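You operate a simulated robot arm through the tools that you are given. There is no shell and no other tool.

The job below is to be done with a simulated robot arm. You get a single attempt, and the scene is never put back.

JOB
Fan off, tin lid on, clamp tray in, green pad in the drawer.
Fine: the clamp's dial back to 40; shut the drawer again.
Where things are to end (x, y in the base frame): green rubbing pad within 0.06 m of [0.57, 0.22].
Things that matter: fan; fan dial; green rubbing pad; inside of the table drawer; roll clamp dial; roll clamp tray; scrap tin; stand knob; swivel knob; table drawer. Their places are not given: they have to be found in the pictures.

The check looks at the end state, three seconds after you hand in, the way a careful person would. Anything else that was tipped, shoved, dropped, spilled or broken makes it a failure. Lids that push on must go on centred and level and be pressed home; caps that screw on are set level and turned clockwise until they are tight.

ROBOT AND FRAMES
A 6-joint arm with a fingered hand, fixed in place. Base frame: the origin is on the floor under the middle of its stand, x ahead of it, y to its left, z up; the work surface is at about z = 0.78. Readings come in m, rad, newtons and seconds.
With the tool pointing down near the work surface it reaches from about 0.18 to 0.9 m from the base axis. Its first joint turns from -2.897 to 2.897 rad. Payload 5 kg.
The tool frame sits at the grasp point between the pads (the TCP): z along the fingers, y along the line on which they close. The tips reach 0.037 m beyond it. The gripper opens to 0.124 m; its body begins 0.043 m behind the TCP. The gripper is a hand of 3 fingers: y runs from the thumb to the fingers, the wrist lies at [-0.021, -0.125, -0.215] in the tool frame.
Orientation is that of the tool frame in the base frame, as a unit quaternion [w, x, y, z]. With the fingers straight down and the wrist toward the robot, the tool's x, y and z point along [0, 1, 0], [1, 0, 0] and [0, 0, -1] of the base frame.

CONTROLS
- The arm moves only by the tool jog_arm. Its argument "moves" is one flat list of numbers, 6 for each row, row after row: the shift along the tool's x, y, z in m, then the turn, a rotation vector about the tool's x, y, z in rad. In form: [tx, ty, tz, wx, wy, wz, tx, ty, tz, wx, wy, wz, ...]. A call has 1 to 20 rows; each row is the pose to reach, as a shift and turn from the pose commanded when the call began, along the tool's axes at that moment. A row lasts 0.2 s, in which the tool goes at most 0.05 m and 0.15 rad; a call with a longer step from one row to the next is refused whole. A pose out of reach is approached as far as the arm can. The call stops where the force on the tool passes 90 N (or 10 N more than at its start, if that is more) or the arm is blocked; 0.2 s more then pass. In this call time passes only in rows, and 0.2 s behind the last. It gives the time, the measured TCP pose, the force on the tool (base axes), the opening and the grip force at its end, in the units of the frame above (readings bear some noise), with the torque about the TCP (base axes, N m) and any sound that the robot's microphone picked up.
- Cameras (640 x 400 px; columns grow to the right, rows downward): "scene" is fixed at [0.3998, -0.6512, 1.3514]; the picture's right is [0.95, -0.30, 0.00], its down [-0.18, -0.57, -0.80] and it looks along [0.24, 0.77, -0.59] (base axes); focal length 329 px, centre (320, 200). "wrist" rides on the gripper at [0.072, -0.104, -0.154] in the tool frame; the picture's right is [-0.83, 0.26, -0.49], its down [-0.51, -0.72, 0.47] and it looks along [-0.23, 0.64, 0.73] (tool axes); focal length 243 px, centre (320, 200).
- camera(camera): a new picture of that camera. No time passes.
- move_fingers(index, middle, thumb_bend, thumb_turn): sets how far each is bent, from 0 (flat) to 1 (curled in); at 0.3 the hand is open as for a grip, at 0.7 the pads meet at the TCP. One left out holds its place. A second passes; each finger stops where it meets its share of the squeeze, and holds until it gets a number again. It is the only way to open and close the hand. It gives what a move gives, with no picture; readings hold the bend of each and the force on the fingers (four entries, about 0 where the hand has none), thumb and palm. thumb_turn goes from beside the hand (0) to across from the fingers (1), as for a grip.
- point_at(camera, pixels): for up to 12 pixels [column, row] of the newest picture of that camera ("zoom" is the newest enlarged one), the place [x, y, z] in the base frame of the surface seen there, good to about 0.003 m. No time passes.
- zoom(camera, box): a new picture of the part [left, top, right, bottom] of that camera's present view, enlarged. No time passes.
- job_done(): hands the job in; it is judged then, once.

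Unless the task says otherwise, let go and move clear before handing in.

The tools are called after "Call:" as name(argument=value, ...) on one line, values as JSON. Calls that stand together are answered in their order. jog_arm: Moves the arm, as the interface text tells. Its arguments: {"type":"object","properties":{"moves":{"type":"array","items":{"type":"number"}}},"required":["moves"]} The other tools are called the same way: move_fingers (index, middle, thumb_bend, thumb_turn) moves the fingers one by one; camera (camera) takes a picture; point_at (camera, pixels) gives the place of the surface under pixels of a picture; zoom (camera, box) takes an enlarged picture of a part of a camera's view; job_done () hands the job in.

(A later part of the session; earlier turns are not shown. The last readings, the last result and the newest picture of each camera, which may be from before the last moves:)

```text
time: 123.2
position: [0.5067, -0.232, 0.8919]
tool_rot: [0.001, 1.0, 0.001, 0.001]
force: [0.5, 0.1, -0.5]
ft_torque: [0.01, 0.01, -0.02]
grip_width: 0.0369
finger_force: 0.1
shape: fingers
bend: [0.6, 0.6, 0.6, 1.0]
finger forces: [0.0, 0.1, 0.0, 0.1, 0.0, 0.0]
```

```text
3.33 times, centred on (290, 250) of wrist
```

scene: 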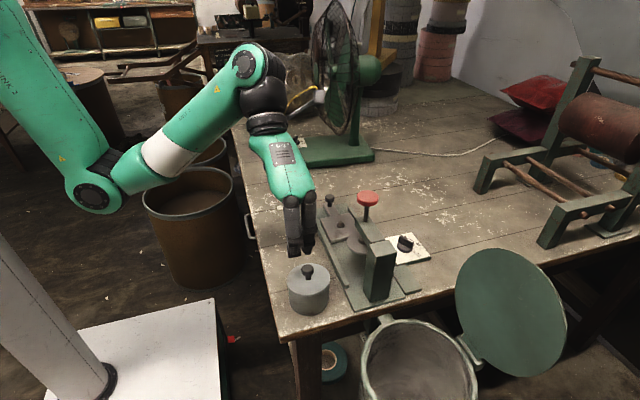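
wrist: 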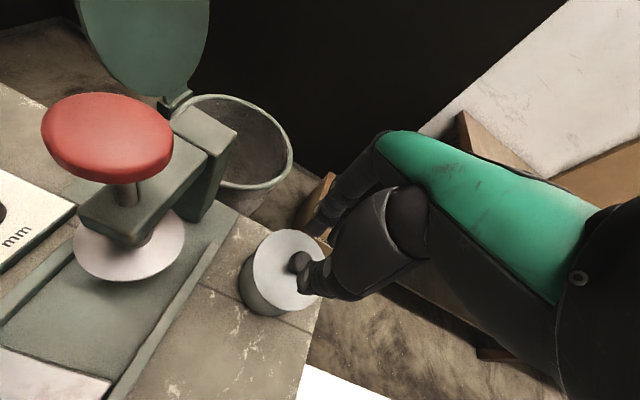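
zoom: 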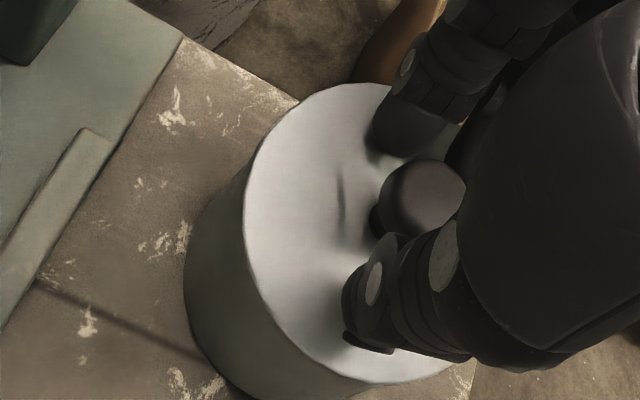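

Knob is between thumb and fingers. I close softly, lift 6 mm and check level.

Call:
move_fingers(index=0.68, middle=0.68, thumb_bend=0.68)

Call:
jog_arm(moves=[0, 0, -0.005, 0, 0, 0, 0, 0, -0.012, 0, 0, 0])

Call:
zoom(camera="scene", box=[280, 240, 340, 310])

Call:
point_at(camera="zoom", pixels=[[190, 190], [195, 225], [220, 255], [255, 275], [300, 285], [350, 275], [395, 252], [425, 220], [430, 185], [405, 150], [240, 135], [330, 265]])

Call:
camera(camera="wrist")

Call:
zoom(camera="wrist", box=[230, 190, 350, 310])

```text
time: 124.2
position: [0.5073, -0.231, 0.8917]
tool_rot: [0.002, 1.0, 0.001, 0.002]
force: [0.4, 1.0, 0.0]
ft_torque: [0.04, 0.03, 0.03]
grip_width: 0.0223
finger_force: 4.9
shape: fingers
bend: [0.65, 0.67, 0.65, 1.0]
finger forces: [2.5, 1.6, 0.0, 0.1, 4.6, 0.0]
```

```text
time: 124.8
position: [0.5075, -0.2313, 0.9028]
tool_rot: [0.0, 1.0, 0.001, 0.0]
force: [-0.7, -0.1, 0.8]
ft_torque: [0.0, 0.02, 0.02]
grip_width: 0.0224
finger_force: 4.0
shape: fingers
bend: [0.65, 0.67, 0.65, 1.0]
finger forces: [2.4, 1.5, 0.0, 0.1, 4.5, 0.0]
```

```text
5.71 times, centred on (310, 275) of scene
```

zoom: 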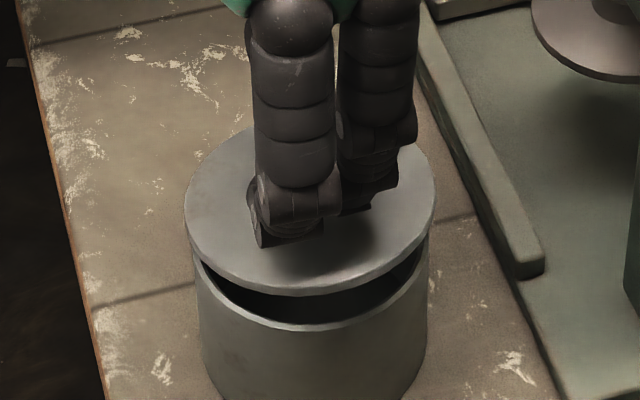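

```text
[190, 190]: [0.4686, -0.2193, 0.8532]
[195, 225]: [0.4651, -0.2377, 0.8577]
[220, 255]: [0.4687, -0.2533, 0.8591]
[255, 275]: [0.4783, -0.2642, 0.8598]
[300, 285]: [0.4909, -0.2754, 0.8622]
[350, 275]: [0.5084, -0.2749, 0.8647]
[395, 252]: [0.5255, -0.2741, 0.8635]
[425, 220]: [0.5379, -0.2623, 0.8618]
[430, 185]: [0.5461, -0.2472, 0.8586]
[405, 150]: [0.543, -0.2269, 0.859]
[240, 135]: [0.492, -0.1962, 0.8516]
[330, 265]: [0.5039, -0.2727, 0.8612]
```

```text
taken
```

wrist: 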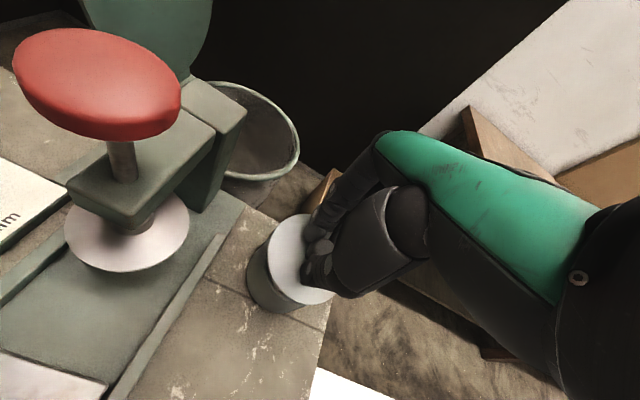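

```text
3.33 times, centred on (290, 250) of wrist
```

zoom: 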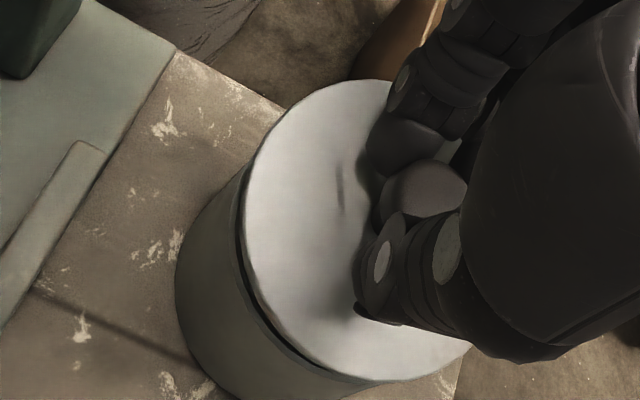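

All three digits hold the knob now, but the lid is ~9° tilted, front high (0.864 vs 0.852). I rotate the hand to level it, compensating the centre shift.

Call:
jog_arm(moves=[0.0002, 0.0035, -0.001, 0.075, -0.015, 0, 0.0004, 0.0069, -0.002, 0.148, -0.03, 0, 0.0004, 0.0069, -0.002, 0.148, -0.03, 0])

Call:
zoom(camera="scene", box=[280, 240, 340, 310])

Call:
point_at(camera="zoom", pixels=[[190, 190], [195, 225], [220, 255], [255, 275], [300, 285], [350, 275], [395, 252], [425, 220], [430, 185], [405, 150], [240, 135], [330, 265]])

Call:
camera(camera="wrist")

Call:
zoom(camera="wrist", box=[230, 190, 350, 310])

```text
time: 125.5
position: [0.5069, -0.2391, 0.9056]
tool_rot: [-0.074, 0.997, 0.002, -0.016]
force: [-0.8, -0.1, -0.1]
ft_torque: [-0.01, 0.01, 0.0]
grip_width: 0.0218
finger_force: 4.3
shape: fingers
bend: [0.66, 0.67, 0.65, 1.0]
finger forces: [2.4, 1.5, 0.0, 0.0, 4.5, 0.1]
```

```text
5.71 times, centred on (310, 275) of scene
```

zoom: 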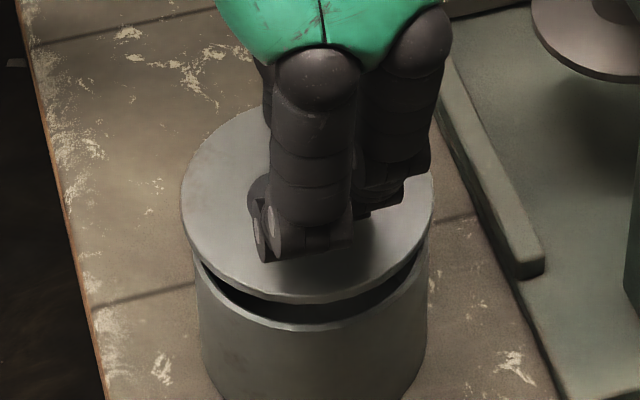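

```text
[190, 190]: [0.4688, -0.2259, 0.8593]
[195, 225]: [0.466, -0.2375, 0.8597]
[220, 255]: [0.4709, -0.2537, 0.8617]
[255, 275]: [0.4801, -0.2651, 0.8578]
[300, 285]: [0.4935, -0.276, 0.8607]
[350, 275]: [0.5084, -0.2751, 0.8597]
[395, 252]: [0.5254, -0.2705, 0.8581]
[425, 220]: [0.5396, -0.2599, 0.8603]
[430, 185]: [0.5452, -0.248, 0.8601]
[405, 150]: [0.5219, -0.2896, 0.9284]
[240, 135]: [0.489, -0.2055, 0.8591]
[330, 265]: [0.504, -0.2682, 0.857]
```

```text
taken
```

wrist: 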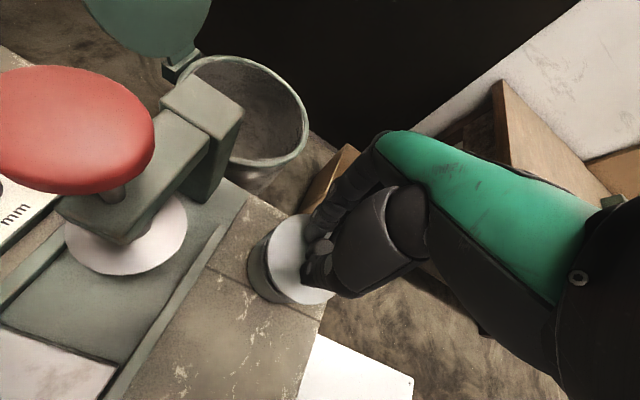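

```text
3.33 times, centred on (290, 250) of wrist
```

zoom: 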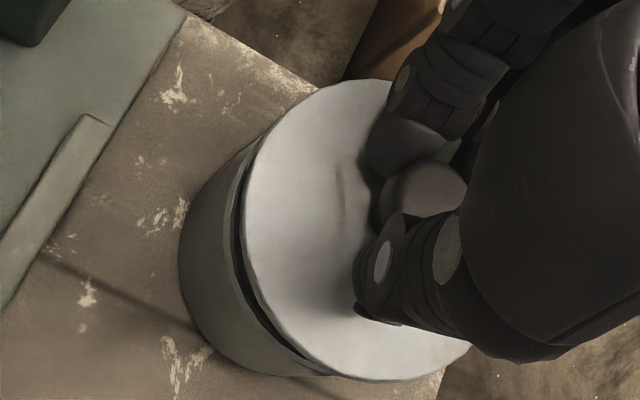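

Level now (0.8595±0.0015). I zoom tightly to compare lid and rim edges for final centring.

Call:
zoom(camera="scene", box=[284, 260, 334, 300])

Call:
point_at(camera="wrist", pixels=[[248, 255], [252, 285], [270, 300], [290, 303], [262, 230], [280, 217], [300, 213], [255, 262], [262, 285], [278, 296], [300, 302], [330, 290]])

```text
10.00 times, centred on (309, 280) of scene
```

zoom: 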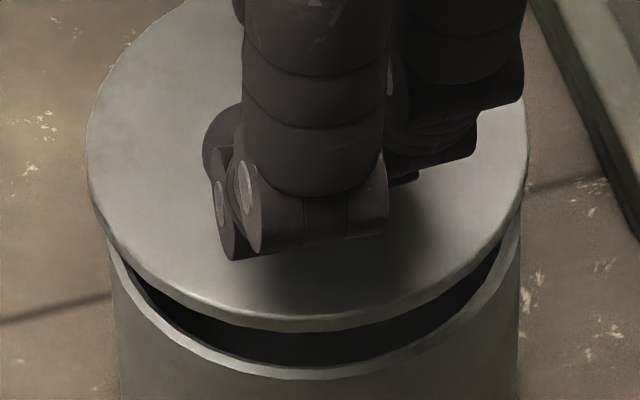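

```text
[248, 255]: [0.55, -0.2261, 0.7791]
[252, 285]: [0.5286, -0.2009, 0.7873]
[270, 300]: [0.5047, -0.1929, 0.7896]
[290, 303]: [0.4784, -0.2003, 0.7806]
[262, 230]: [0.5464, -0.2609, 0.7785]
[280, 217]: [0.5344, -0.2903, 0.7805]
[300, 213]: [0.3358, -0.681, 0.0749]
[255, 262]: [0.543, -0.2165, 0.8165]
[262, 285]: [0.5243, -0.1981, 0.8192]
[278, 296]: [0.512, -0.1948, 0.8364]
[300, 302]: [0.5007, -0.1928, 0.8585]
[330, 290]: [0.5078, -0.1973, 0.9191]
```

The lid is still ≈(−0.0008,+0.0015) off. I correct that and lower to ~2 mm above the rim for a sharper comparison.

Call:
jog_arm(moves=[0.0006, 0.0016, 0.005, 0, 0, 0, 0.0011, 0.003, 0.0097, 0, 0, 0, 0.0011, 0.003, 0.0097, 0, 0, 0])

Call:
zoom(camera="scene", box=[284, 260, 334, 300])

Call:
point_at(camera="zoom", pixels=[[110, 190], [120, 260], [180, 310], [250, 340], [310, 345], [380, 335], [450, 300], [500, 240], [515, 180], [200, 60], [150, 100], [310, 320]])

```text
time: 126.3
position: [0.5085, -0.241, 0.8951]
tool_rot: [-0.073, 0.997, 0.001, -0.014]
force: [-0.3, 0.1, -0.2]
ft_torque: [0.0, 0.01, 0.02]
grip_width: 0.0221
finger_force: 4.0
shape: fingers
bend: [0.66, 0.67, 0.65, 1.0]
finger forces: [2.5, 1.5, 0.0, 0.1, 4.4, 0.1]
```

```text
10.00 times, centred on (309, 280) of scene
```

zoom: 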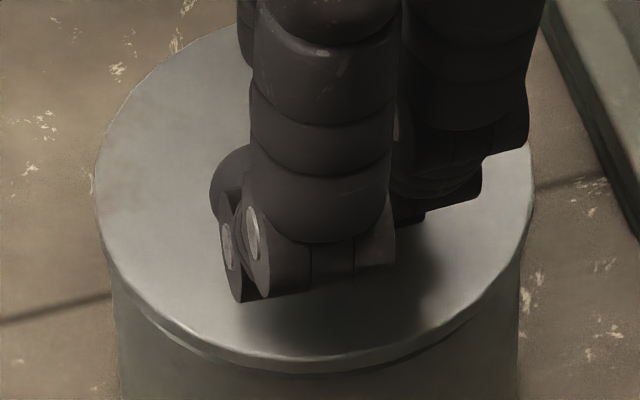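

```text
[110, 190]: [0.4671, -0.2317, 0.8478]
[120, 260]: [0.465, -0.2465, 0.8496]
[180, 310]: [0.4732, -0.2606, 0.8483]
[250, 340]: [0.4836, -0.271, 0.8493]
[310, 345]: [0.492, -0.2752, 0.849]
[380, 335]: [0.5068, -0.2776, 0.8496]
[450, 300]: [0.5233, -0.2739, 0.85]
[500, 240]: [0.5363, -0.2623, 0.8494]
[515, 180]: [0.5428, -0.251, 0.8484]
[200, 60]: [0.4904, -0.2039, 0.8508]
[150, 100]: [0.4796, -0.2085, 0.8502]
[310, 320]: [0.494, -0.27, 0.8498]
```

Level (0.849) and symmetric left/right (15 vs 14 px overhang). Considering the earlier trials, the best y is ~2 mm further back, so I shift +0.002 in y and lower until contact.

Call:
jog_arm(moves=[0, -0.002, 0.0003, 0, 0, 0, 0.0001, -0.0017, 0.0023, 0, 0, 0, 0.0001, -0.0014, 0.0043, 0, 0, 0])

Call:
zoom(camera="scene", box=[284, 260, 334, 300])

Call:
point_at(camera="zoom", pixels=[[110, 190], [120, 260], [180, 310], [250, 340], [310, 345], [380, 335], [450, 300], [500, 240], [515, 180], [200, 60], [150, 100], [310, 320]])

```text
time: 127.2
position: [0.5083, -0.238, 0.8908]
tool_rot: [-0.073, 0.997, 0.001, -0.014]
force: [1.7, 0.0, 2.1]
ft_torque: [0.05, -0.04, 0.0]
grip_width: 0.0222
finger_force: 4.4
shape: fingers
bend: [0.66, 0.67, 0.65, 1.0]
finger forces: [2.7, 1.1, 0.1, 0.0, 4.8, 0.1]
```

```text
10.00 times, centred on (309, 280) of scene
```

zoom: 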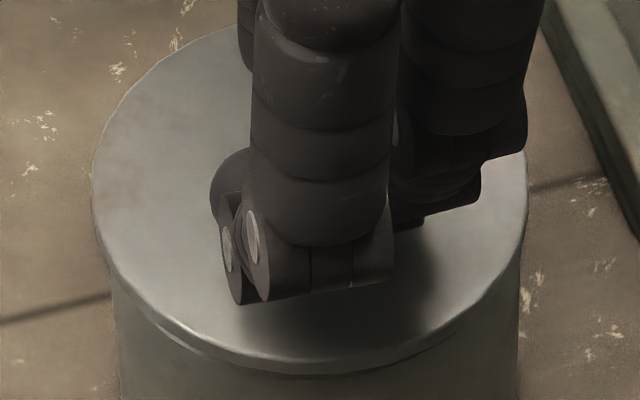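

```text
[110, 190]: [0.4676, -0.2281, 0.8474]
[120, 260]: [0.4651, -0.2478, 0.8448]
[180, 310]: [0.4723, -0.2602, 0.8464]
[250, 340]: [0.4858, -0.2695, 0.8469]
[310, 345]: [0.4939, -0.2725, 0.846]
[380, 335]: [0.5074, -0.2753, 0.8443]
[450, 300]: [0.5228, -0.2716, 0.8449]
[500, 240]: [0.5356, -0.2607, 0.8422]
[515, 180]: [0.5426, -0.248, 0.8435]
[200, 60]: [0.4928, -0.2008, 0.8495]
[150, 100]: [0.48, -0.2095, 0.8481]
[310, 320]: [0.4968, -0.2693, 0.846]
```

The right side has entered (0.843), left/back still up (0.847–0.849), with a force pushing +x. I shift (+0.001, −0.0005) and lower more.

Call:
jog_arm(moves=[0.001, 0.0005, 0, 0, 0, 0, 0.0011, 0.0006, 0.001, 0, 0, 0, 0.0012, 0.0008, 0.002, 0, 0, 0])

Call:
zoom(camera="scene", box=[284, 260, 334, 300])

Call:
point_at(camera="zoom", pixels=[[110, 190], [120, 260], [180, 310], [250, 340], [310, 345], [380, 335], [450, 300], [500, 240], [515, 180], [200, 60], [150, 100], [310, 320]])

```text
time: 128.0
position: [0.5101, -0.2395, 0.8899]
tool_rot: [-0.074, 0.997, 0.001, -0.014]
force: [3.6, 1.2, 3.0]
ft_torque: [0.08, -0.03, -0.02]
grip_width: 0.022
finger_force: 4.8
shape: fingers
bend: [0.66, 0.67, 0.65, 1.0]
finger forces: [2.7, 0.7, 0.0, 0.0, 5.3, 0.0]
```

```text
10.00 times, centred on (309, 280) of scene
```

zoom: 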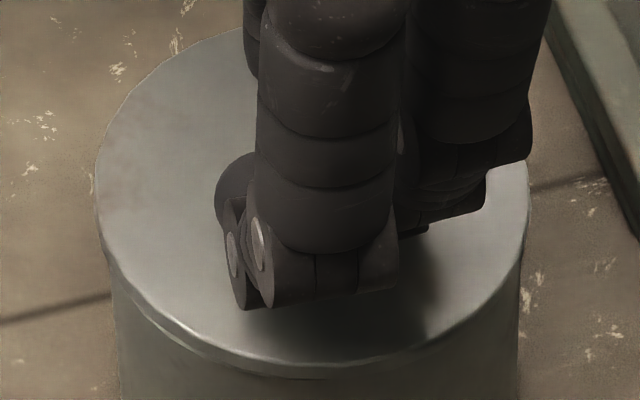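

```text
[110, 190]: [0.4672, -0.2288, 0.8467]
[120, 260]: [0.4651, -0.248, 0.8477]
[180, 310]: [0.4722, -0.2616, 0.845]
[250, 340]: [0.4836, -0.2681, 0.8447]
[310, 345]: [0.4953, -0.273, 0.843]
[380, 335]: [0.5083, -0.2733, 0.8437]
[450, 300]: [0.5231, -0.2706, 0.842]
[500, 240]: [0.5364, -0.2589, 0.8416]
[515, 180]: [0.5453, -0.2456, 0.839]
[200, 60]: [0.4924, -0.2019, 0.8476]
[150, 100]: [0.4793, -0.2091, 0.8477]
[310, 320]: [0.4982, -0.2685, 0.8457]
```

Almost in: front/right seated, left/back ~5 mm up, contact pushing (+x,+y). I yield (+0.0012,+0.0005) and press down further.

Call:
jog_arm(moves=[0.0012, -0.0005, 0, 0, 0, 0, 0.0013, -0.0003, 0.0015, 0, 0, 0, 0.0014, -0.0001, 0.003, 0, 0, 0])

Call:
zoom(camera="scene", box=[284, 260, 334, 300])

Call:
point_at(camera="zoom", pixels=[[110, 190], [120, 260], [180, 310], [250, 340], [310, 345], [380, 335], [450, 300], [500, 240], [515, 180], [200, 60], [150, 100], [310, 320]])

```text
time: 128.8
position: [0.512, -0.2389, 0.8867]
tool_rot: [-0.073, 0.997, 0.001, -0.015]
force: [0.7, 1.2, 4.2]
ft_torque: [0.06, 0.01, 0.01]
grip_width: 0.0202
finger_force: 3.8
shape: fingers
bend: [0.67, 0.68, 0.65, 1.0]
finger forces: [3.1, 0.2, 0.0, 0.1, 3.5, 0.0]
```

```text
10.00 times, centred on (309, 280) of scene
```

zoom: 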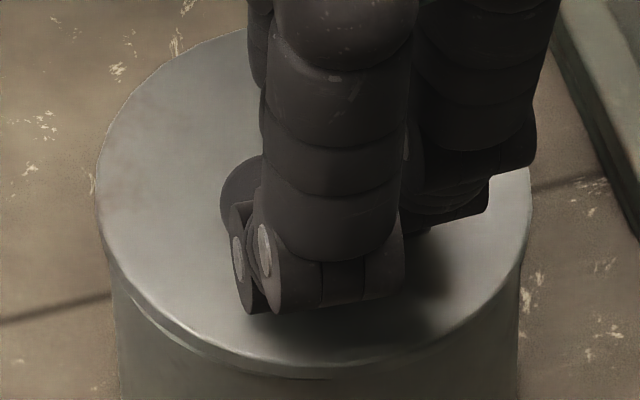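

```text
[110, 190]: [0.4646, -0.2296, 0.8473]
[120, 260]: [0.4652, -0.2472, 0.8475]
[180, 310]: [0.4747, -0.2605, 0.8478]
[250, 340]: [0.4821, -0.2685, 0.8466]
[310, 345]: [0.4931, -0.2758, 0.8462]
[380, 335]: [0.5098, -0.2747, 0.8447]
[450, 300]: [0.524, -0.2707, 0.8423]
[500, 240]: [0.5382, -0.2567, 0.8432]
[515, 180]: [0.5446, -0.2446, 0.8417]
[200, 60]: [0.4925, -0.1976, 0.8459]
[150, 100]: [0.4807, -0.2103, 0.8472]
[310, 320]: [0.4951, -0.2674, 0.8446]
```

The grip is slipping on the knob rather than moving the lid; left side remains ~5 mm up. I release in steps and will press the left side directly with the straddling fingertips.

Call:
move_fingers(index=0.62, middle=0.62, thumb_bend=0.61)

Call:
jog_arm(moves=[-0.003, 0.0005, -0.004, 0, 0, 0])

Call:
move_fingers(index=0.55, middle=0.55, thumb_bend=0.55)

Call:
jog_arm(moves=[0, 0.001, -0.01, 0, 0, 0, 0, 0.003, -0.025, 0, 0, 0])

Call:
zoom(camera="scene", box=[275, 220, 345, 310])

```text
time: 129.8
position: [0.511, -0.237, 0.8869]
tool_rot: [-0.074, 0.997, 0.001, -0.014]
force: [-1.5, -0.2, 8.2]
ft_torque: [-0.19, -0.08, -0.05]
grip_width: 0.0294
finger_force: 4.1
shape: fingers
bend: [0.64, 0.62, 0.61, 1.0]
finger forces: [9.0, 0.0, 0.0, 0.0, 0.0, 0.0]
heard: snap
```

```text
time: 130.2
position: [0.5079, -0.2384, 0.89]
tool_rot: [-0.073, 0.997, 0.001, -0.014]
force: [0.0, -1.7, -0.6]
ft_torque: [0.03, -0.01, 0.01]
grip_width: 0.0318
finger_force: 0.0
shape: fingers
bend: [0.62, 0.62, 0.61, 1.0]
finger forces: [0.0, 0.0, 0.0, 0.0, 0.0, 0.0]
```

```text
time: 131.2
position: [0.5085, -0.2393, 0.8915]
tool_rot: [-0.073, 0.997, 0.001, -0.015]
force: [-0.1, 0.0, 0.7]
ft_torque: [0.04, 0.01, 0.01]
grip_width: 0.0514
finger_force: 0.1
shape: fingers
bend: [0.55, 0.55, 0.55, 1.0]
finger forces: [0.1, 0.1, 0.0, 0.1, 0.1, 0.0]
```

```text
time: 131.8
position: [0.509, -0.2459, 0.9142]
tool_rot: [-0.074, 0.997, 0.001, -0.015]
force: [0.6, 0.3, -0.4]
ft_torque: [-0.02, 0.05, 0.01]
grip_width: 0.0514
finger_force: 0.0
shape: fingers
bend: [0.55, 0.55, 0.55, 1.0]
finger forces: [0.0, 0.0, 0.0, 0.0, 0.0, 0.0]
```

```text
4.44 times, centred on (310, 265) of scene
```

zoom: 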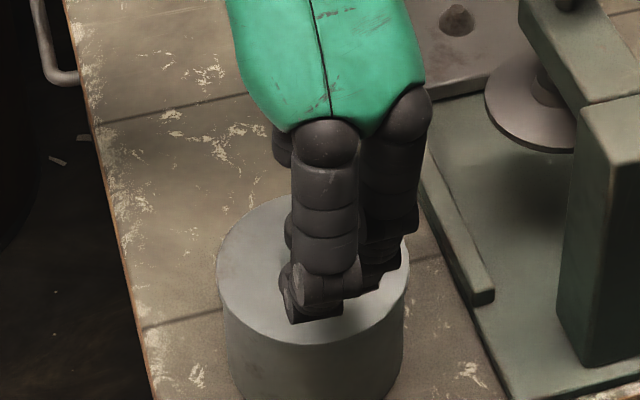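

The microphone heard a "snap": the lid popped home as the fingers opened. I raise clear and verify.

Call:
jog_arm(moves=[-0.001, 0.004, -0.03, 0, 0, 0, -0.002, 0.008, -0.06, -0.05, 0.01, 0, -0.003, 0.01, -0.09, -0.148, 0.03, 0, -0.003, 0.01, -0.1, -0.148, 0.03, 0])

Call:
zoom(camera="scene", box=[280, 250, 340, 320])

Call:
point_at(camera="zoom", pixels=[[195, 165], [198, 200], [220, 232], [255, 252], [300, 262], [350, 255], [395, 232], [425, 195], [430, 160], [400, 115], [320, 88], [230, 110]])

Call:
camera(camera="wrist")

```text
time: 132.8
position: [0.509, -0.2705, 1.0127]
tool_rot: [0.001, 1.0, 0.0, 0.001]
force: [0.1, 0.6, 0.3]
ft_torque: [0.03, 0.0, -0.01]
grip_width: 0.0513
finger_force: 0.1
shape: fingers
bend: [0.55, 0.55, 0.55, 1.0]
finger forces: [0.1, 0.1, 0.1, 0.0, 0.0, 0.1]
```

```text
5.71 times, centred on (310, 285) of scene
```

zoom: 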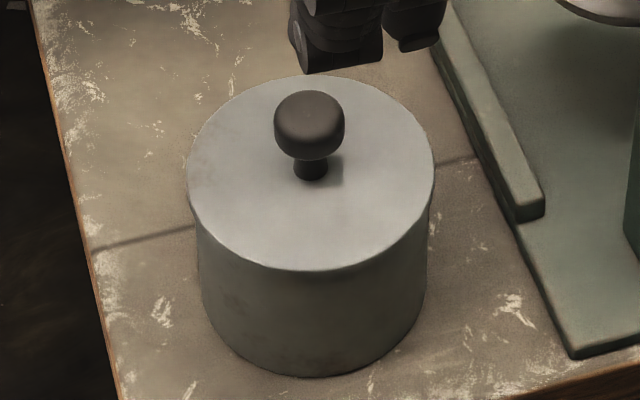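

```text
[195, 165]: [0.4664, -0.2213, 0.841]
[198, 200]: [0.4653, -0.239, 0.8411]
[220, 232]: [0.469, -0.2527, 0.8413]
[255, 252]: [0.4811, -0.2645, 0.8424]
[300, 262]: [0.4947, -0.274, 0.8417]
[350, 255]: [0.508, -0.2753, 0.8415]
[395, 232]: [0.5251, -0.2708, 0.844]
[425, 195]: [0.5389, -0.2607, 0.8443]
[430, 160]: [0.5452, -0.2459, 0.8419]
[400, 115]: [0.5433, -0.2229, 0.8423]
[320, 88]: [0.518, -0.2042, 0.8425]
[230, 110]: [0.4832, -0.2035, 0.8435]
```

```text
taken
```

wrist: 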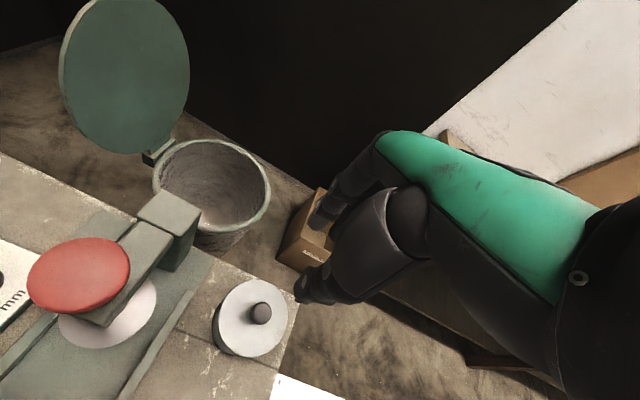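

Lid is level at 0.842 all round and snapped home. Next I raise, yaw back to the default orientation, and look at the clamp dial and tray.

Call:
jog_arm(moves=[0, 0, -0.04, 0, 0, 0, 0, 0, -0.08, 0, 0, -0.1, 0.004, -0.012, -0.087, 0, 0, -0.24, 0.008, -0.024, -0.087, 0, 0, -0.38, 0.012, -0.036, -0.087, 0, 0, -0.52, 0.016, -0.048, -0.087, 0, 0, -0.66, 0.02, -0.06, -0.087, 0, 0, -0.8, 0.024, -0.072, -0.087, 0, 0, -0.94, 0.028, -0.084, -0.087, 0, 0, -1.08, 0.032, -0.096, -0.087, 0, 0, -1.22, 0.036, -0.108, -0.087, 0, 0, -1.36, 0.04, -0.12, -0.087, 0, 0, -1.48, 0.04, -0.12, -0.087, 0, 0, -1.571])

Call:
camera(camera="wrist")

Call:
camera(camera="scene")

```text
time: 135.6
position: [0.5483, -0.15, 1.0998]
tool_rot: [0.002, 0.705, 0.709, 0.0]
force: [-0.4, -0.5, -0.1]
ft_torque: [0.03, -0.01, 0.03]
grip_width: 0.0513
finger_force: 0.0
shape: fingers
bend: [0.55, 0.55, 0.55, 1.0]
finger forces: [0.0, 0.2, 0.1, 0.0, 0.0, 0.0]
out of reach, approached as far as the arm can: row 1, 2, 3, 4
```

```text
taken
```

wrist: 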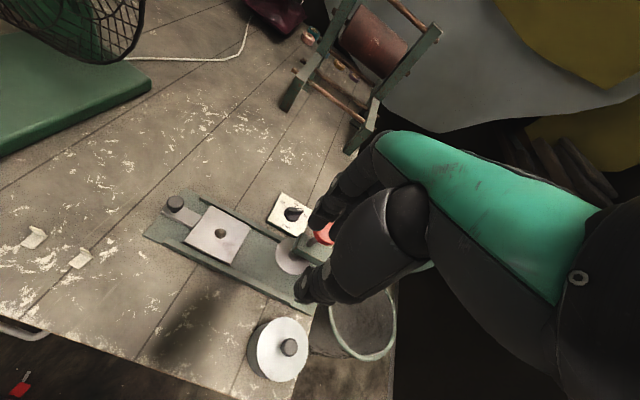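

```text
taken
```

scene: 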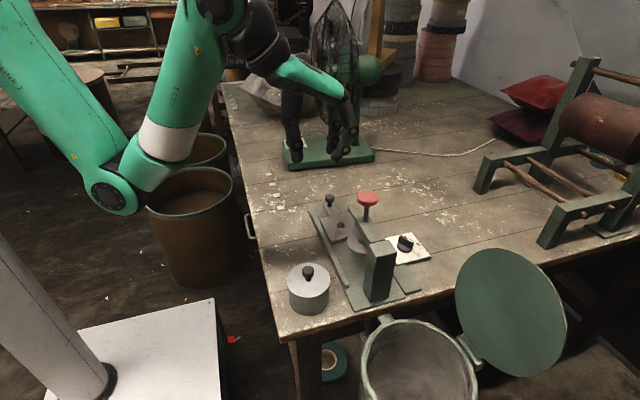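

The clamp, tray and dial (290,213) are visible. I zoom in on the dial and tray and measure.

Call:
zoom(camera="wrist", box=[260, 185, 320, 245])

Call:
zoom(camera="wrist", box=[140, 170, 340, 310])

Call:
point_at(camera="wrist", pixels=[[175, 203], [190, 213], [200, 225], [220, 233], [245, 240], [228, 208], [215, 262], [160, 215], [265, 230], [290, 255], [200, 250], [280, 200]])

```text
6.67 times, centred on (290, 215) of wrist
```

zoom: 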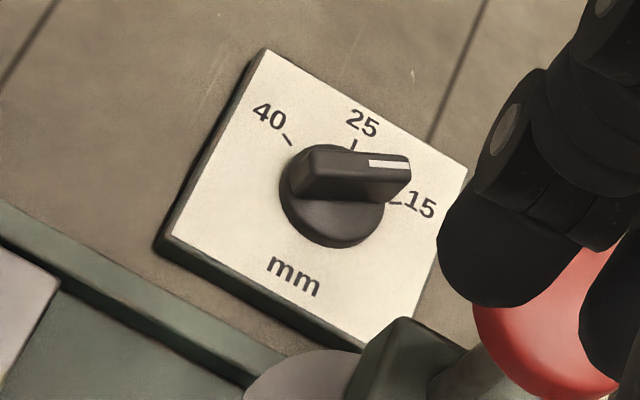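

```text
2.86 times, centred on (240, 240) of wrist
```

zoom: 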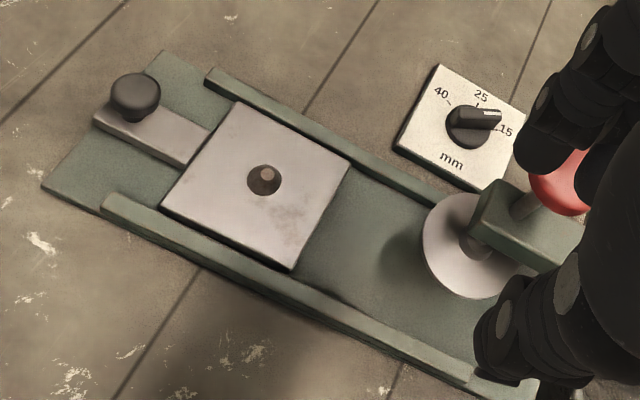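

```text
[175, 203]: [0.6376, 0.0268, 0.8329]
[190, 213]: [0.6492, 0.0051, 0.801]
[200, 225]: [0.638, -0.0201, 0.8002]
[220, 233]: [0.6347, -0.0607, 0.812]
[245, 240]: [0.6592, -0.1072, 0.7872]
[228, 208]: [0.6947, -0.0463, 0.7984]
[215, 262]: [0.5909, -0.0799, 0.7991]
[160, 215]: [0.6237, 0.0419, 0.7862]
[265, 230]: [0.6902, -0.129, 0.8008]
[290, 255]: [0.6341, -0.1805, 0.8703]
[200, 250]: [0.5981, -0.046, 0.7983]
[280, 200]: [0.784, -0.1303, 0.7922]
```

The dial has 40/25/15 mm, with the white mark pointing toward 15. I measure ticks and ridge.

Call:
zoom(camera="wrist", box=[260, 185, 320, 245])

Call:
point_at(camera="zoom", pixels=[[289, 140], [354, 145], [395, 203], [400, 165], [350, 172], [300, 178], [265, 52], [465, 170], [165, 238], [360, 350], [290, 215], [335, 240]])

Call:
point_at(camera="zoom", pixels=[[385, 164], [375, 185], [305, 155], [320, 170], [380, 225], [310, 230], [345, 247], [283, 195], [268, 115], [360, 122], [420, 205], [405, 180]])

```text
6.67 times, centred on (290, 215) of wrist
```

zoom: 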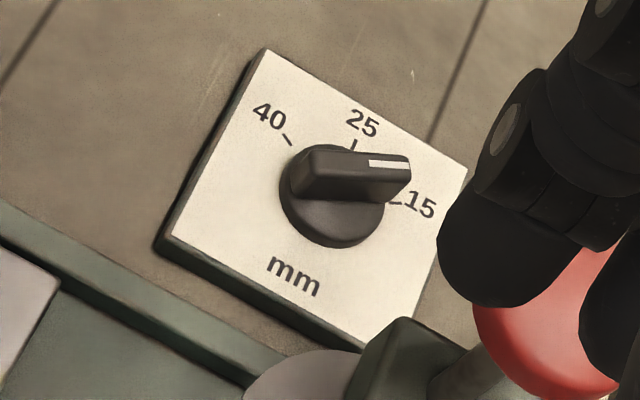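

```text
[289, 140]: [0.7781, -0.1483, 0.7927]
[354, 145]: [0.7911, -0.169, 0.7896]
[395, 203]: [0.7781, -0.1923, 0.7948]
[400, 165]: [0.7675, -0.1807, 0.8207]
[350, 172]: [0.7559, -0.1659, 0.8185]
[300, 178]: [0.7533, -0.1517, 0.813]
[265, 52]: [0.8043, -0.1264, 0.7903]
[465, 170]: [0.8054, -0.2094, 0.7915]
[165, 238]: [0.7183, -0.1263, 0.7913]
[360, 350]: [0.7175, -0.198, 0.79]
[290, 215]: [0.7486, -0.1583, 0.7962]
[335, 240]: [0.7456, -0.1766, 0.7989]
```

```text
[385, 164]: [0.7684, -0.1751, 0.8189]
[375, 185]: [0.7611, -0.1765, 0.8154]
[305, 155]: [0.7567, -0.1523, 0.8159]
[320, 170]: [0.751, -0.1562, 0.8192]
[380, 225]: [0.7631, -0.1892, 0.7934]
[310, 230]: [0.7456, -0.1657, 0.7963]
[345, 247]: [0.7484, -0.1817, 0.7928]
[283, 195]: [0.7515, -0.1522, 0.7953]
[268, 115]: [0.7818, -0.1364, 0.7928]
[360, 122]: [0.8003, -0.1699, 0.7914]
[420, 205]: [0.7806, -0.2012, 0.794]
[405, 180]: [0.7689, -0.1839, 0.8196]
```

Ticks: 40 at ~+49°, 25 at ~−2°, 15 at ~−52° about centre (0.760,−0.168); pointer is near 15 now. I measure the clamp's post and arm to know clearances for the hand.

Call:
zoom(camera="scene", box=[300, 170, 460, 320])

Call:
point_at(camera="scene", pixels=[[366, 258], [372, 246], [394, 254], [385, 262], [368, 235], [378, 240], [368, 199], [360, 196], [378, 196], [390, 290], [405, 290], [420, 295]])

Call:
point_at(camera="scene", pixels=[[357, 243], [367, 248], [350, 245], [358, 215], [355, 225], [315, 215], [350, 305], [345, 290], [343, 224], [335, 240], [330, 197], [323, 208]])

```text
2.67 times, centred on (380, 245) of scene
```

zoom: 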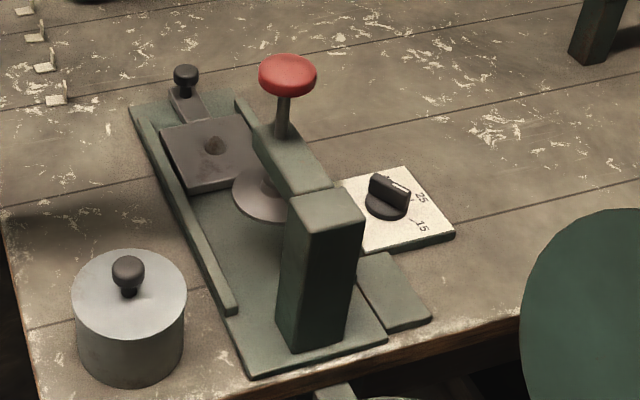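

```text
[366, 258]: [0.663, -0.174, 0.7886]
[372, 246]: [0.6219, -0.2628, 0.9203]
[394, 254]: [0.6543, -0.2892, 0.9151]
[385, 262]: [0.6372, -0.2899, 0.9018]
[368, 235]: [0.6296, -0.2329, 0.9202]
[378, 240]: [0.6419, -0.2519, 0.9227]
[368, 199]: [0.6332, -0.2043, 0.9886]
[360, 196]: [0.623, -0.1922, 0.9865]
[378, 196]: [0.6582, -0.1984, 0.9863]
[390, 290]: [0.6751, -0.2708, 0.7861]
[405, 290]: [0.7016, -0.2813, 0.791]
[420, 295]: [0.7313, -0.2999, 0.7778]
```

```text
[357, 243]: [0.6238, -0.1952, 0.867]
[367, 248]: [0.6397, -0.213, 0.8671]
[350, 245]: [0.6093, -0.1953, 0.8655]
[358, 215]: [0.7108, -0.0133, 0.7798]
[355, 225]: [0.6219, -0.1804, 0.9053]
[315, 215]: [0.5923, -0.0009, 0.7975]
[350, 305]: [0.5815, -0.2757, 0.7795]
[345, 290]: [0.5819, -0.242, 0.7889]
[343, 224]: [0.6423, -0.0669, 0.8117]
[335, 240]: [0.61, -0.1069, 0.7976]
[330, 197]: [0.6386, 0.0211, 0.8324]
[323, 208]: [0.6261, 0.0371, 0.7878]
```

The post/arm are at x≤0.66, so there's room on the dial's −y side. I move over the dial while yawing to about −105°.

Call:
jog_arm(moves=[-0.001, 0.015, 0, 0, 0, 0.131, -0.002, 0.03, 0, 0, 0, 0.262, -0.003, 0.045, 0, 0, 0, 0.393, -0.004, 0.06, 0, 0, 0, 0.524, -0.005, 0.075, 0, 0, 0, 0.655, -0.006, 0.09, 0, 0, 0, 0.786, -0.007, 0.106, 0, 0, 0, 0.917, -0.008, 0.121, 0, 0, 0, 1.047, -0.009, 0.136, 0, 0, 0, 1.178, -0.01, 0.151, 0, 0, 0, 1.309, -0.011, 0.166, 0.01, 0, 0, 1.44, -0.012, 0.182, 0.03, 0, 0, 1.571, -0.013, 0.197, 0.05, 0, 0, 1.702, -0.015, 0.212, 0.07, 0, 0, 1.833, -0.015, 0.212, 0.07, 0, 0, 1.833])

Call:
camera(camera="wrist")

Call:
camera(camera="scene")

```text
time: 138.8
position: [0.7601, -0.1651, 1.0289]
tool_rot: [0.001, 0.991, -0.131, 0.0]
force: [-1.1, 1.7, -0.1]
ft_torque: [-0.02, -0.01, 0.0]
grip_width: 0.0515
finger_force: 0.2
shape: fingers
bend: [0.55, 0.55, 0.55, 1.0]
finger forces: [0.1, 0.1, 0.0, 0.0, 0.0, 0.0]
```

```text
taken
```

wrist: 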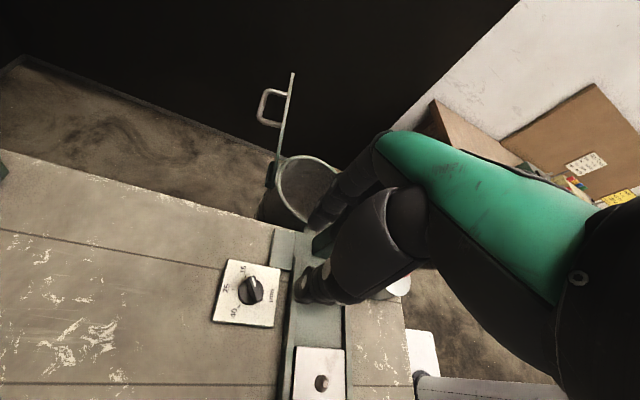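

```text
taken
```

scene: 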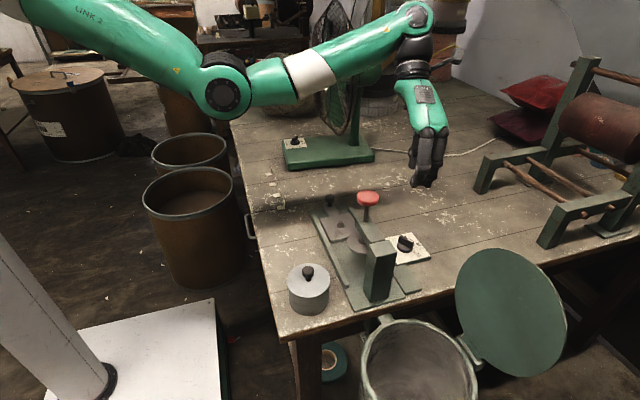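

Yaw −105° is fine here; the dial is at (250,290) in the wrist view. I zoom to read the pointer angle from above.

Call:
zoom(camera="wrist", box=[205, 250, 295, 340])

Call:
point_at(camera="zoom", pixels=[[200, 265], [155, 170], [265, 95], [290, 120], [320, 180], [350, 240], [345, 200], [400, 190], [270, 150], [340, 270], [290, 210], [380, 230]])

```text
4.44 times, centred on (250, 295) of wrist
```

zoom: 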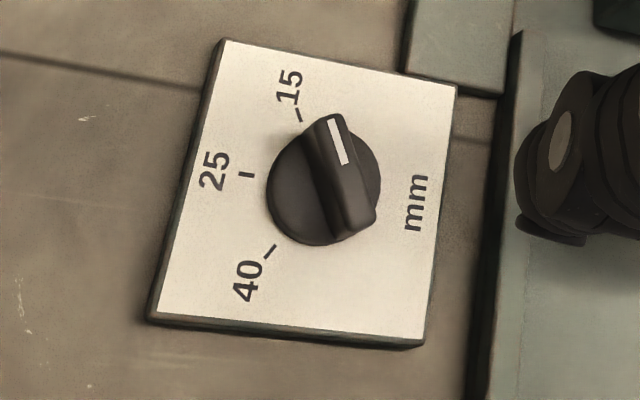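

```text
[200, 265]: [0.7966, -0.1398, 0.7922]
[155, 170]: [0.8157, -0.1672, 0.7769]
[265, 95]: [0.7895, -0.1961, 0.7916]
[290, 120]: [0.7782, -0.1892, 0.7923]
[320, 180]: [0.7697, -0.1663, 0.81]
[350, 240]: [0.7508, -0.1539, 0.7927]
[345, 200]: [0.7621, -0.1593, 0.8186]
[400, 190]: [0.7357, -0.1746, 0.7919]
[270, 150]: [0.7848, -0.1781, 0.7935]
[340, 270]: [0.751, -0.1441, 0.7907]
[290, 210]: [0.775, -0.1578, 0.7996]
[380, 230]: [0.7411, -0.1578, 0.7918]
```

Call:
point_at(camera="zoom", pixels=[[328, 120], [335, 135], [345, 165], [355, 195], [365, 218], [340, 150], [300, 115], [246, 174], [270, 251], [318, 130], [372, 205], [350, 180]])

```text
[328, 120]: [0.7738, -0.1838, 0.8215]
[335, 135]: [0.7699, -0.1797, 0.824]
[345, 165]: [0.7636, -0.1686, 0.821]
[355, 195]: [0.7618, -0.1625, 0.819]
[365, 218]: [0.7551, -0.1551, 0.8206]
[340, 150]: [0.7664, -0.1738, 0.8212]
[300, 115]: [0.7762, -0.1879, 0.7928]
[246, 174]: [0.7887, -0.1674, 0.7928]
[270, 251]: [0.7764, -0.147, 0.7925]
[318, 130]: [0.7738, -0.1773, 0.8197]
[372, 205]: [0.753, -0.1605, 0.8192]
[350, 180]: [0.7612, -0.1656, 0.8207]
```

Ticks: 15 at −62°, 25 at 0°, 40 at +62° about centre (0.7655,−0.168); the pointer sits at 15 (≈−59°). I yaw slightly further and descend above the knob.

Call:
jog_arm(moves=[0.002, 0, 0.04, 0, 0, 0.03, 0.004, -0.001, 0.08, 0, 0, 0.06, 0.0063, -0.0017, 0.12, 0, 0, 0.087, 0.0063, -0.0017, 0.135, 0, 0, 0.087])

Call:
camera(camera="wrist")

Call:
zoom(camera="wrist", box=[220, 160, 380, 320])

Call:
zoom(camera="scene", box=[340, 150, 460, 270])

```text
time: 139.8
position: [0.7671, -0.1651, 0.894]
tool_rot: [0.0, 0.985, -0.173, 0.001]
force: [0.0, -0.6, -0.1]
ft_torque: [0.01, -0.01, 0.01]
grip_width: 0.0516
finger_force: 0.2
shape: fingers
bend: [0.55, 0.55, 0.55, 1.0]
finger forces: [0.0, 0.0, 0.0, 0.0, 0.0, 0.1]
```

```text
taken
```

wrist: 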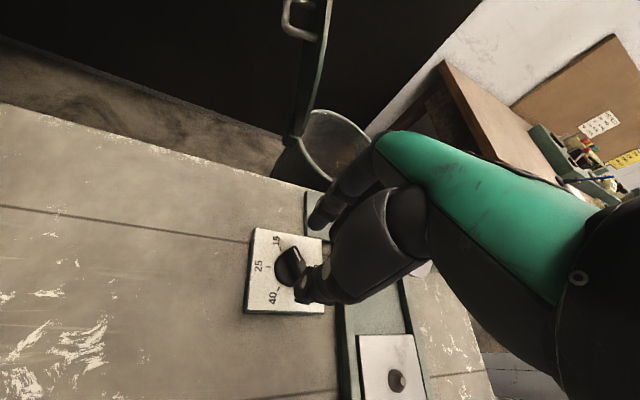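

```text
2.50 times, centred on (300, 240) of wrist
```

zoom: 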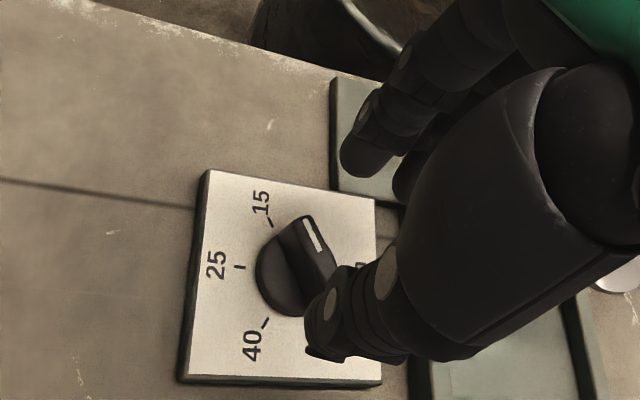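

```text
3.33 times, centred on (400, 210) of scene
```

zoom: 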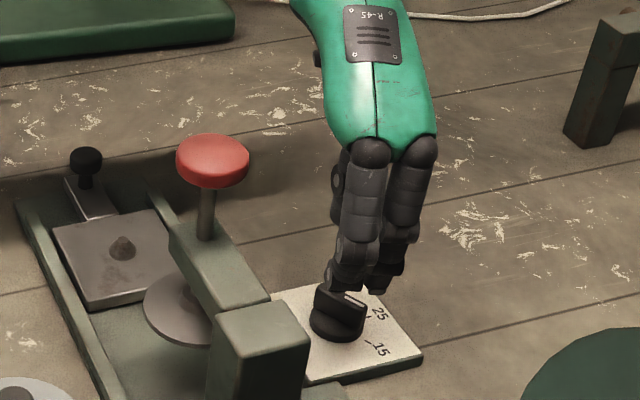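

Aligned with no reach flags. I descend to tips just above the skirt (TCP z≈0.841).

Call:
jog_arm(moves=[0, 0, 0.02, 0, 0, 0, 0, 0, 0.04, 0, 0, 0, 0, 0, 0.052, 0, 0, 0])

Call:
zoom(camera="wrist", box=[220, 160, 380, 320])

Call:
zoom(camera="scene", box=[370, 190, 450, 270])

```text
time: 140.6
position: [0.7626, -0.1646, 0.8501]
tool_rot: [0.0, 0.985, -0.172, 0.001]
force: [0.5, -0.4, -0.1]
ft_torque: [0.0, -0.04, 0.03]
grip_width: 0.0516
finger_force: 0.0
shape: fingers
bend: [0.55, 0.55, 0.55, 1.0]
finger forces: [0.1, 0.0, 0.0, 0.1, 0.0, 0.0]
out of reach, approached as far as the arm can: row 2, 3
```

```text
2.50 times, centred on (300, 240) of wrist
```

zoom: 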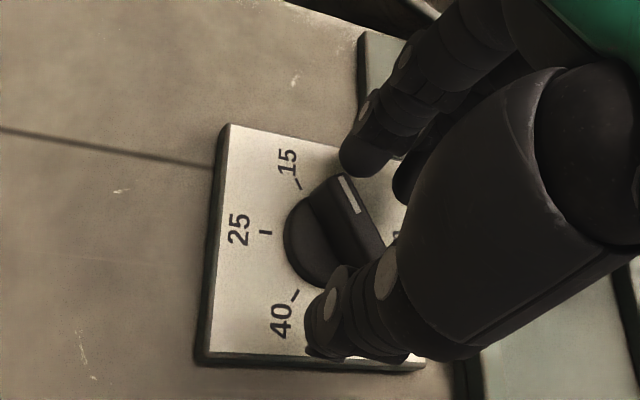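

```text
5.00 times, centred on (410, 230) of scene
```

zoom: 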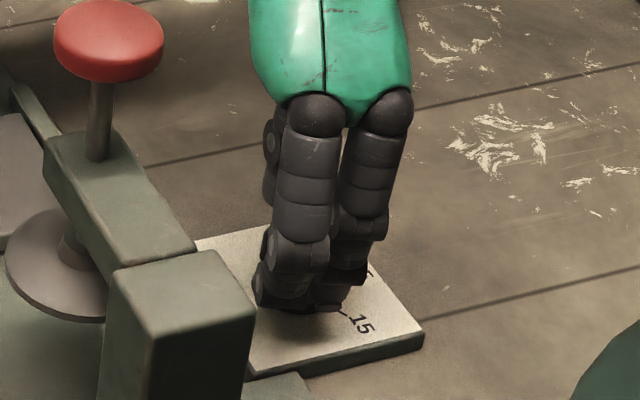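

The arm can't get fully down at this yaw (tips at ~0.813, ridge top 0.8205). That still engages the ridge ~7 mm, so I close gently to swing it toward alignment and see.

Call:
move_fingers(index=0.67, middle=0.67, thumb_bend=0.67)

Call:
zoom(camera="wrist", box=[220, 160, 380, 320])

```text
time: 141.6
position: [0.7625, -0.1652, 0.8523]
tool_rot: [0.0, 0.985, -0.173, 0.001]
force: [-1.6, -6.0, -1.1]
ft_torque: [-0.17, 0.02, 0.03]
grip_width: 0.0213
finger_force: 3.3
shape: fingers
bend: [0.64, 0.66, 0.67, 1.0]
finger forces: [4.3, 2.1, 0.0, 0.1, 0.1, 0.0]
```

```text
2.50 times, centred on (300, 240) of wrist
```

zoom: 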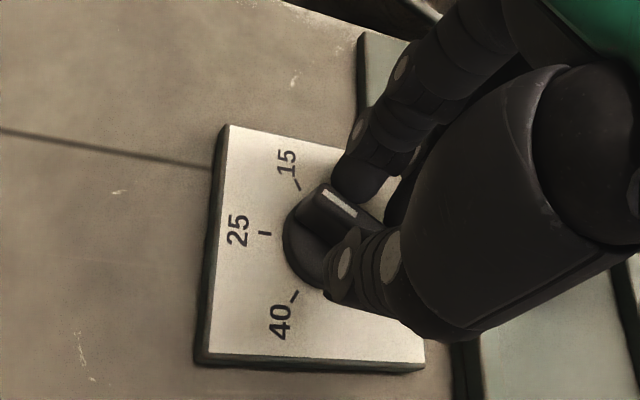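

The ridge is swinging toward 25 as hoped. I close a bit more to finish aligning it.

Call:
move_fingers(index=0.7, middle=0.7, thumb_bend=0.74)

Call:
zoom(camera="wrist", box=[220, 160, 380, 320])

```text
time: 142.6
position: [0.7628, -0.1649, 0.851]
tool_rot: [0.0, 0.985, -0.173, 0.001]
force: [-3.0, -6.3, -0.3]
ft_torque: [-0.21, 0.14, -0.04]
grip_width: 0.0142
finger_force: 7.8
shape: fingers
bend: [0.64, 0.67, 0.72, 1.0]
finger forces: [7.2, 4.5, 0.1, 0.1, 4.6, 0.1]
```

```text
2.50 times, centred on (300, 240) of wrist
```

zoom: 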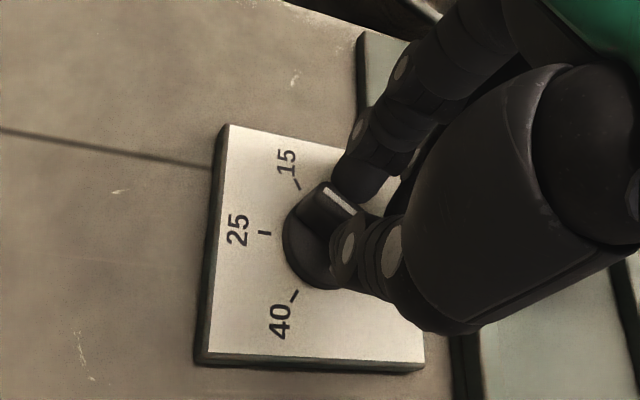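

The ridge is pinched (width 14 mm, forces balanced). I turn the hand counter-clockwise by 40° about the knob's axis first.

Call:
jog_arm(moves=[-0.0002, 0.0005, 0, 0, 0, -0.14, -0.0005, 0.0011, 0, 0, 0, -0.28, -0.0005, 0.0016, 0.001, 0, 0, -0.42, -0.0005, 0.0022, 0.002, 0, 0, -0.56, -0.0004, 0.0027, 0.003, 0, 0, -0.7, -0.0004, 0.0027, 0.003, 0, 0, -0.7])

Call:
camera(camera="wrist")

Call:
zoom(camera="wrist", box=[220, 160, 380, 320])

```text
time: 143.9
position: [0.7604, -0.1663, 0.849]
tool_rot: [0.002, 0.984, 0.176, 0.001]
force: [-6.3, -2.0, 19.6]
ft_torque: [-0.15, 0.23, -0.05]
grip_width: 0.0129
finger_force: 14.3
shape: fingers
bend: [0.65, 0.67, 0.72, 1.0]
finger forces: [7.2, 5.3, 0.0, 0.1, 16.2, 0.0]
```

```text
taken
```

wrist: 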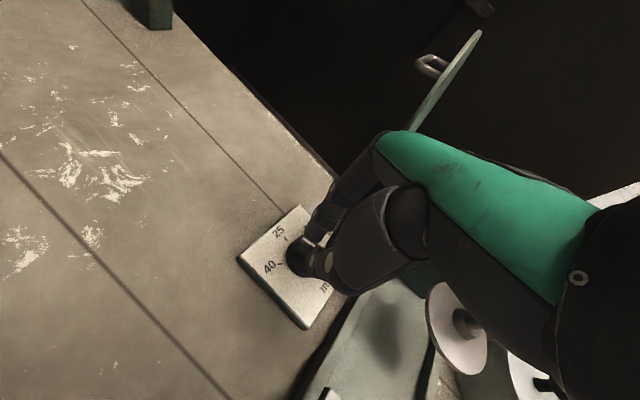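

```text
2.50 times, centred on (300, 240) of wrist
```

zoom: 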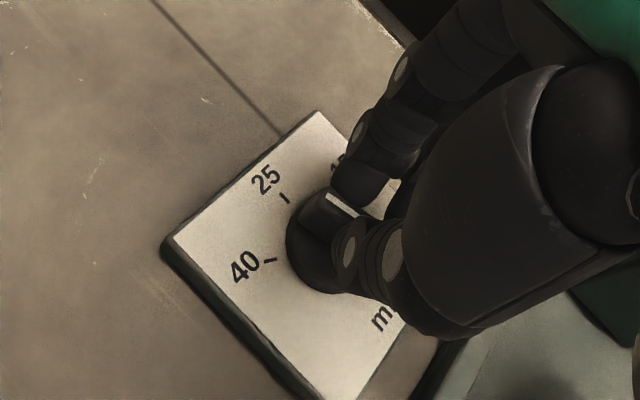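

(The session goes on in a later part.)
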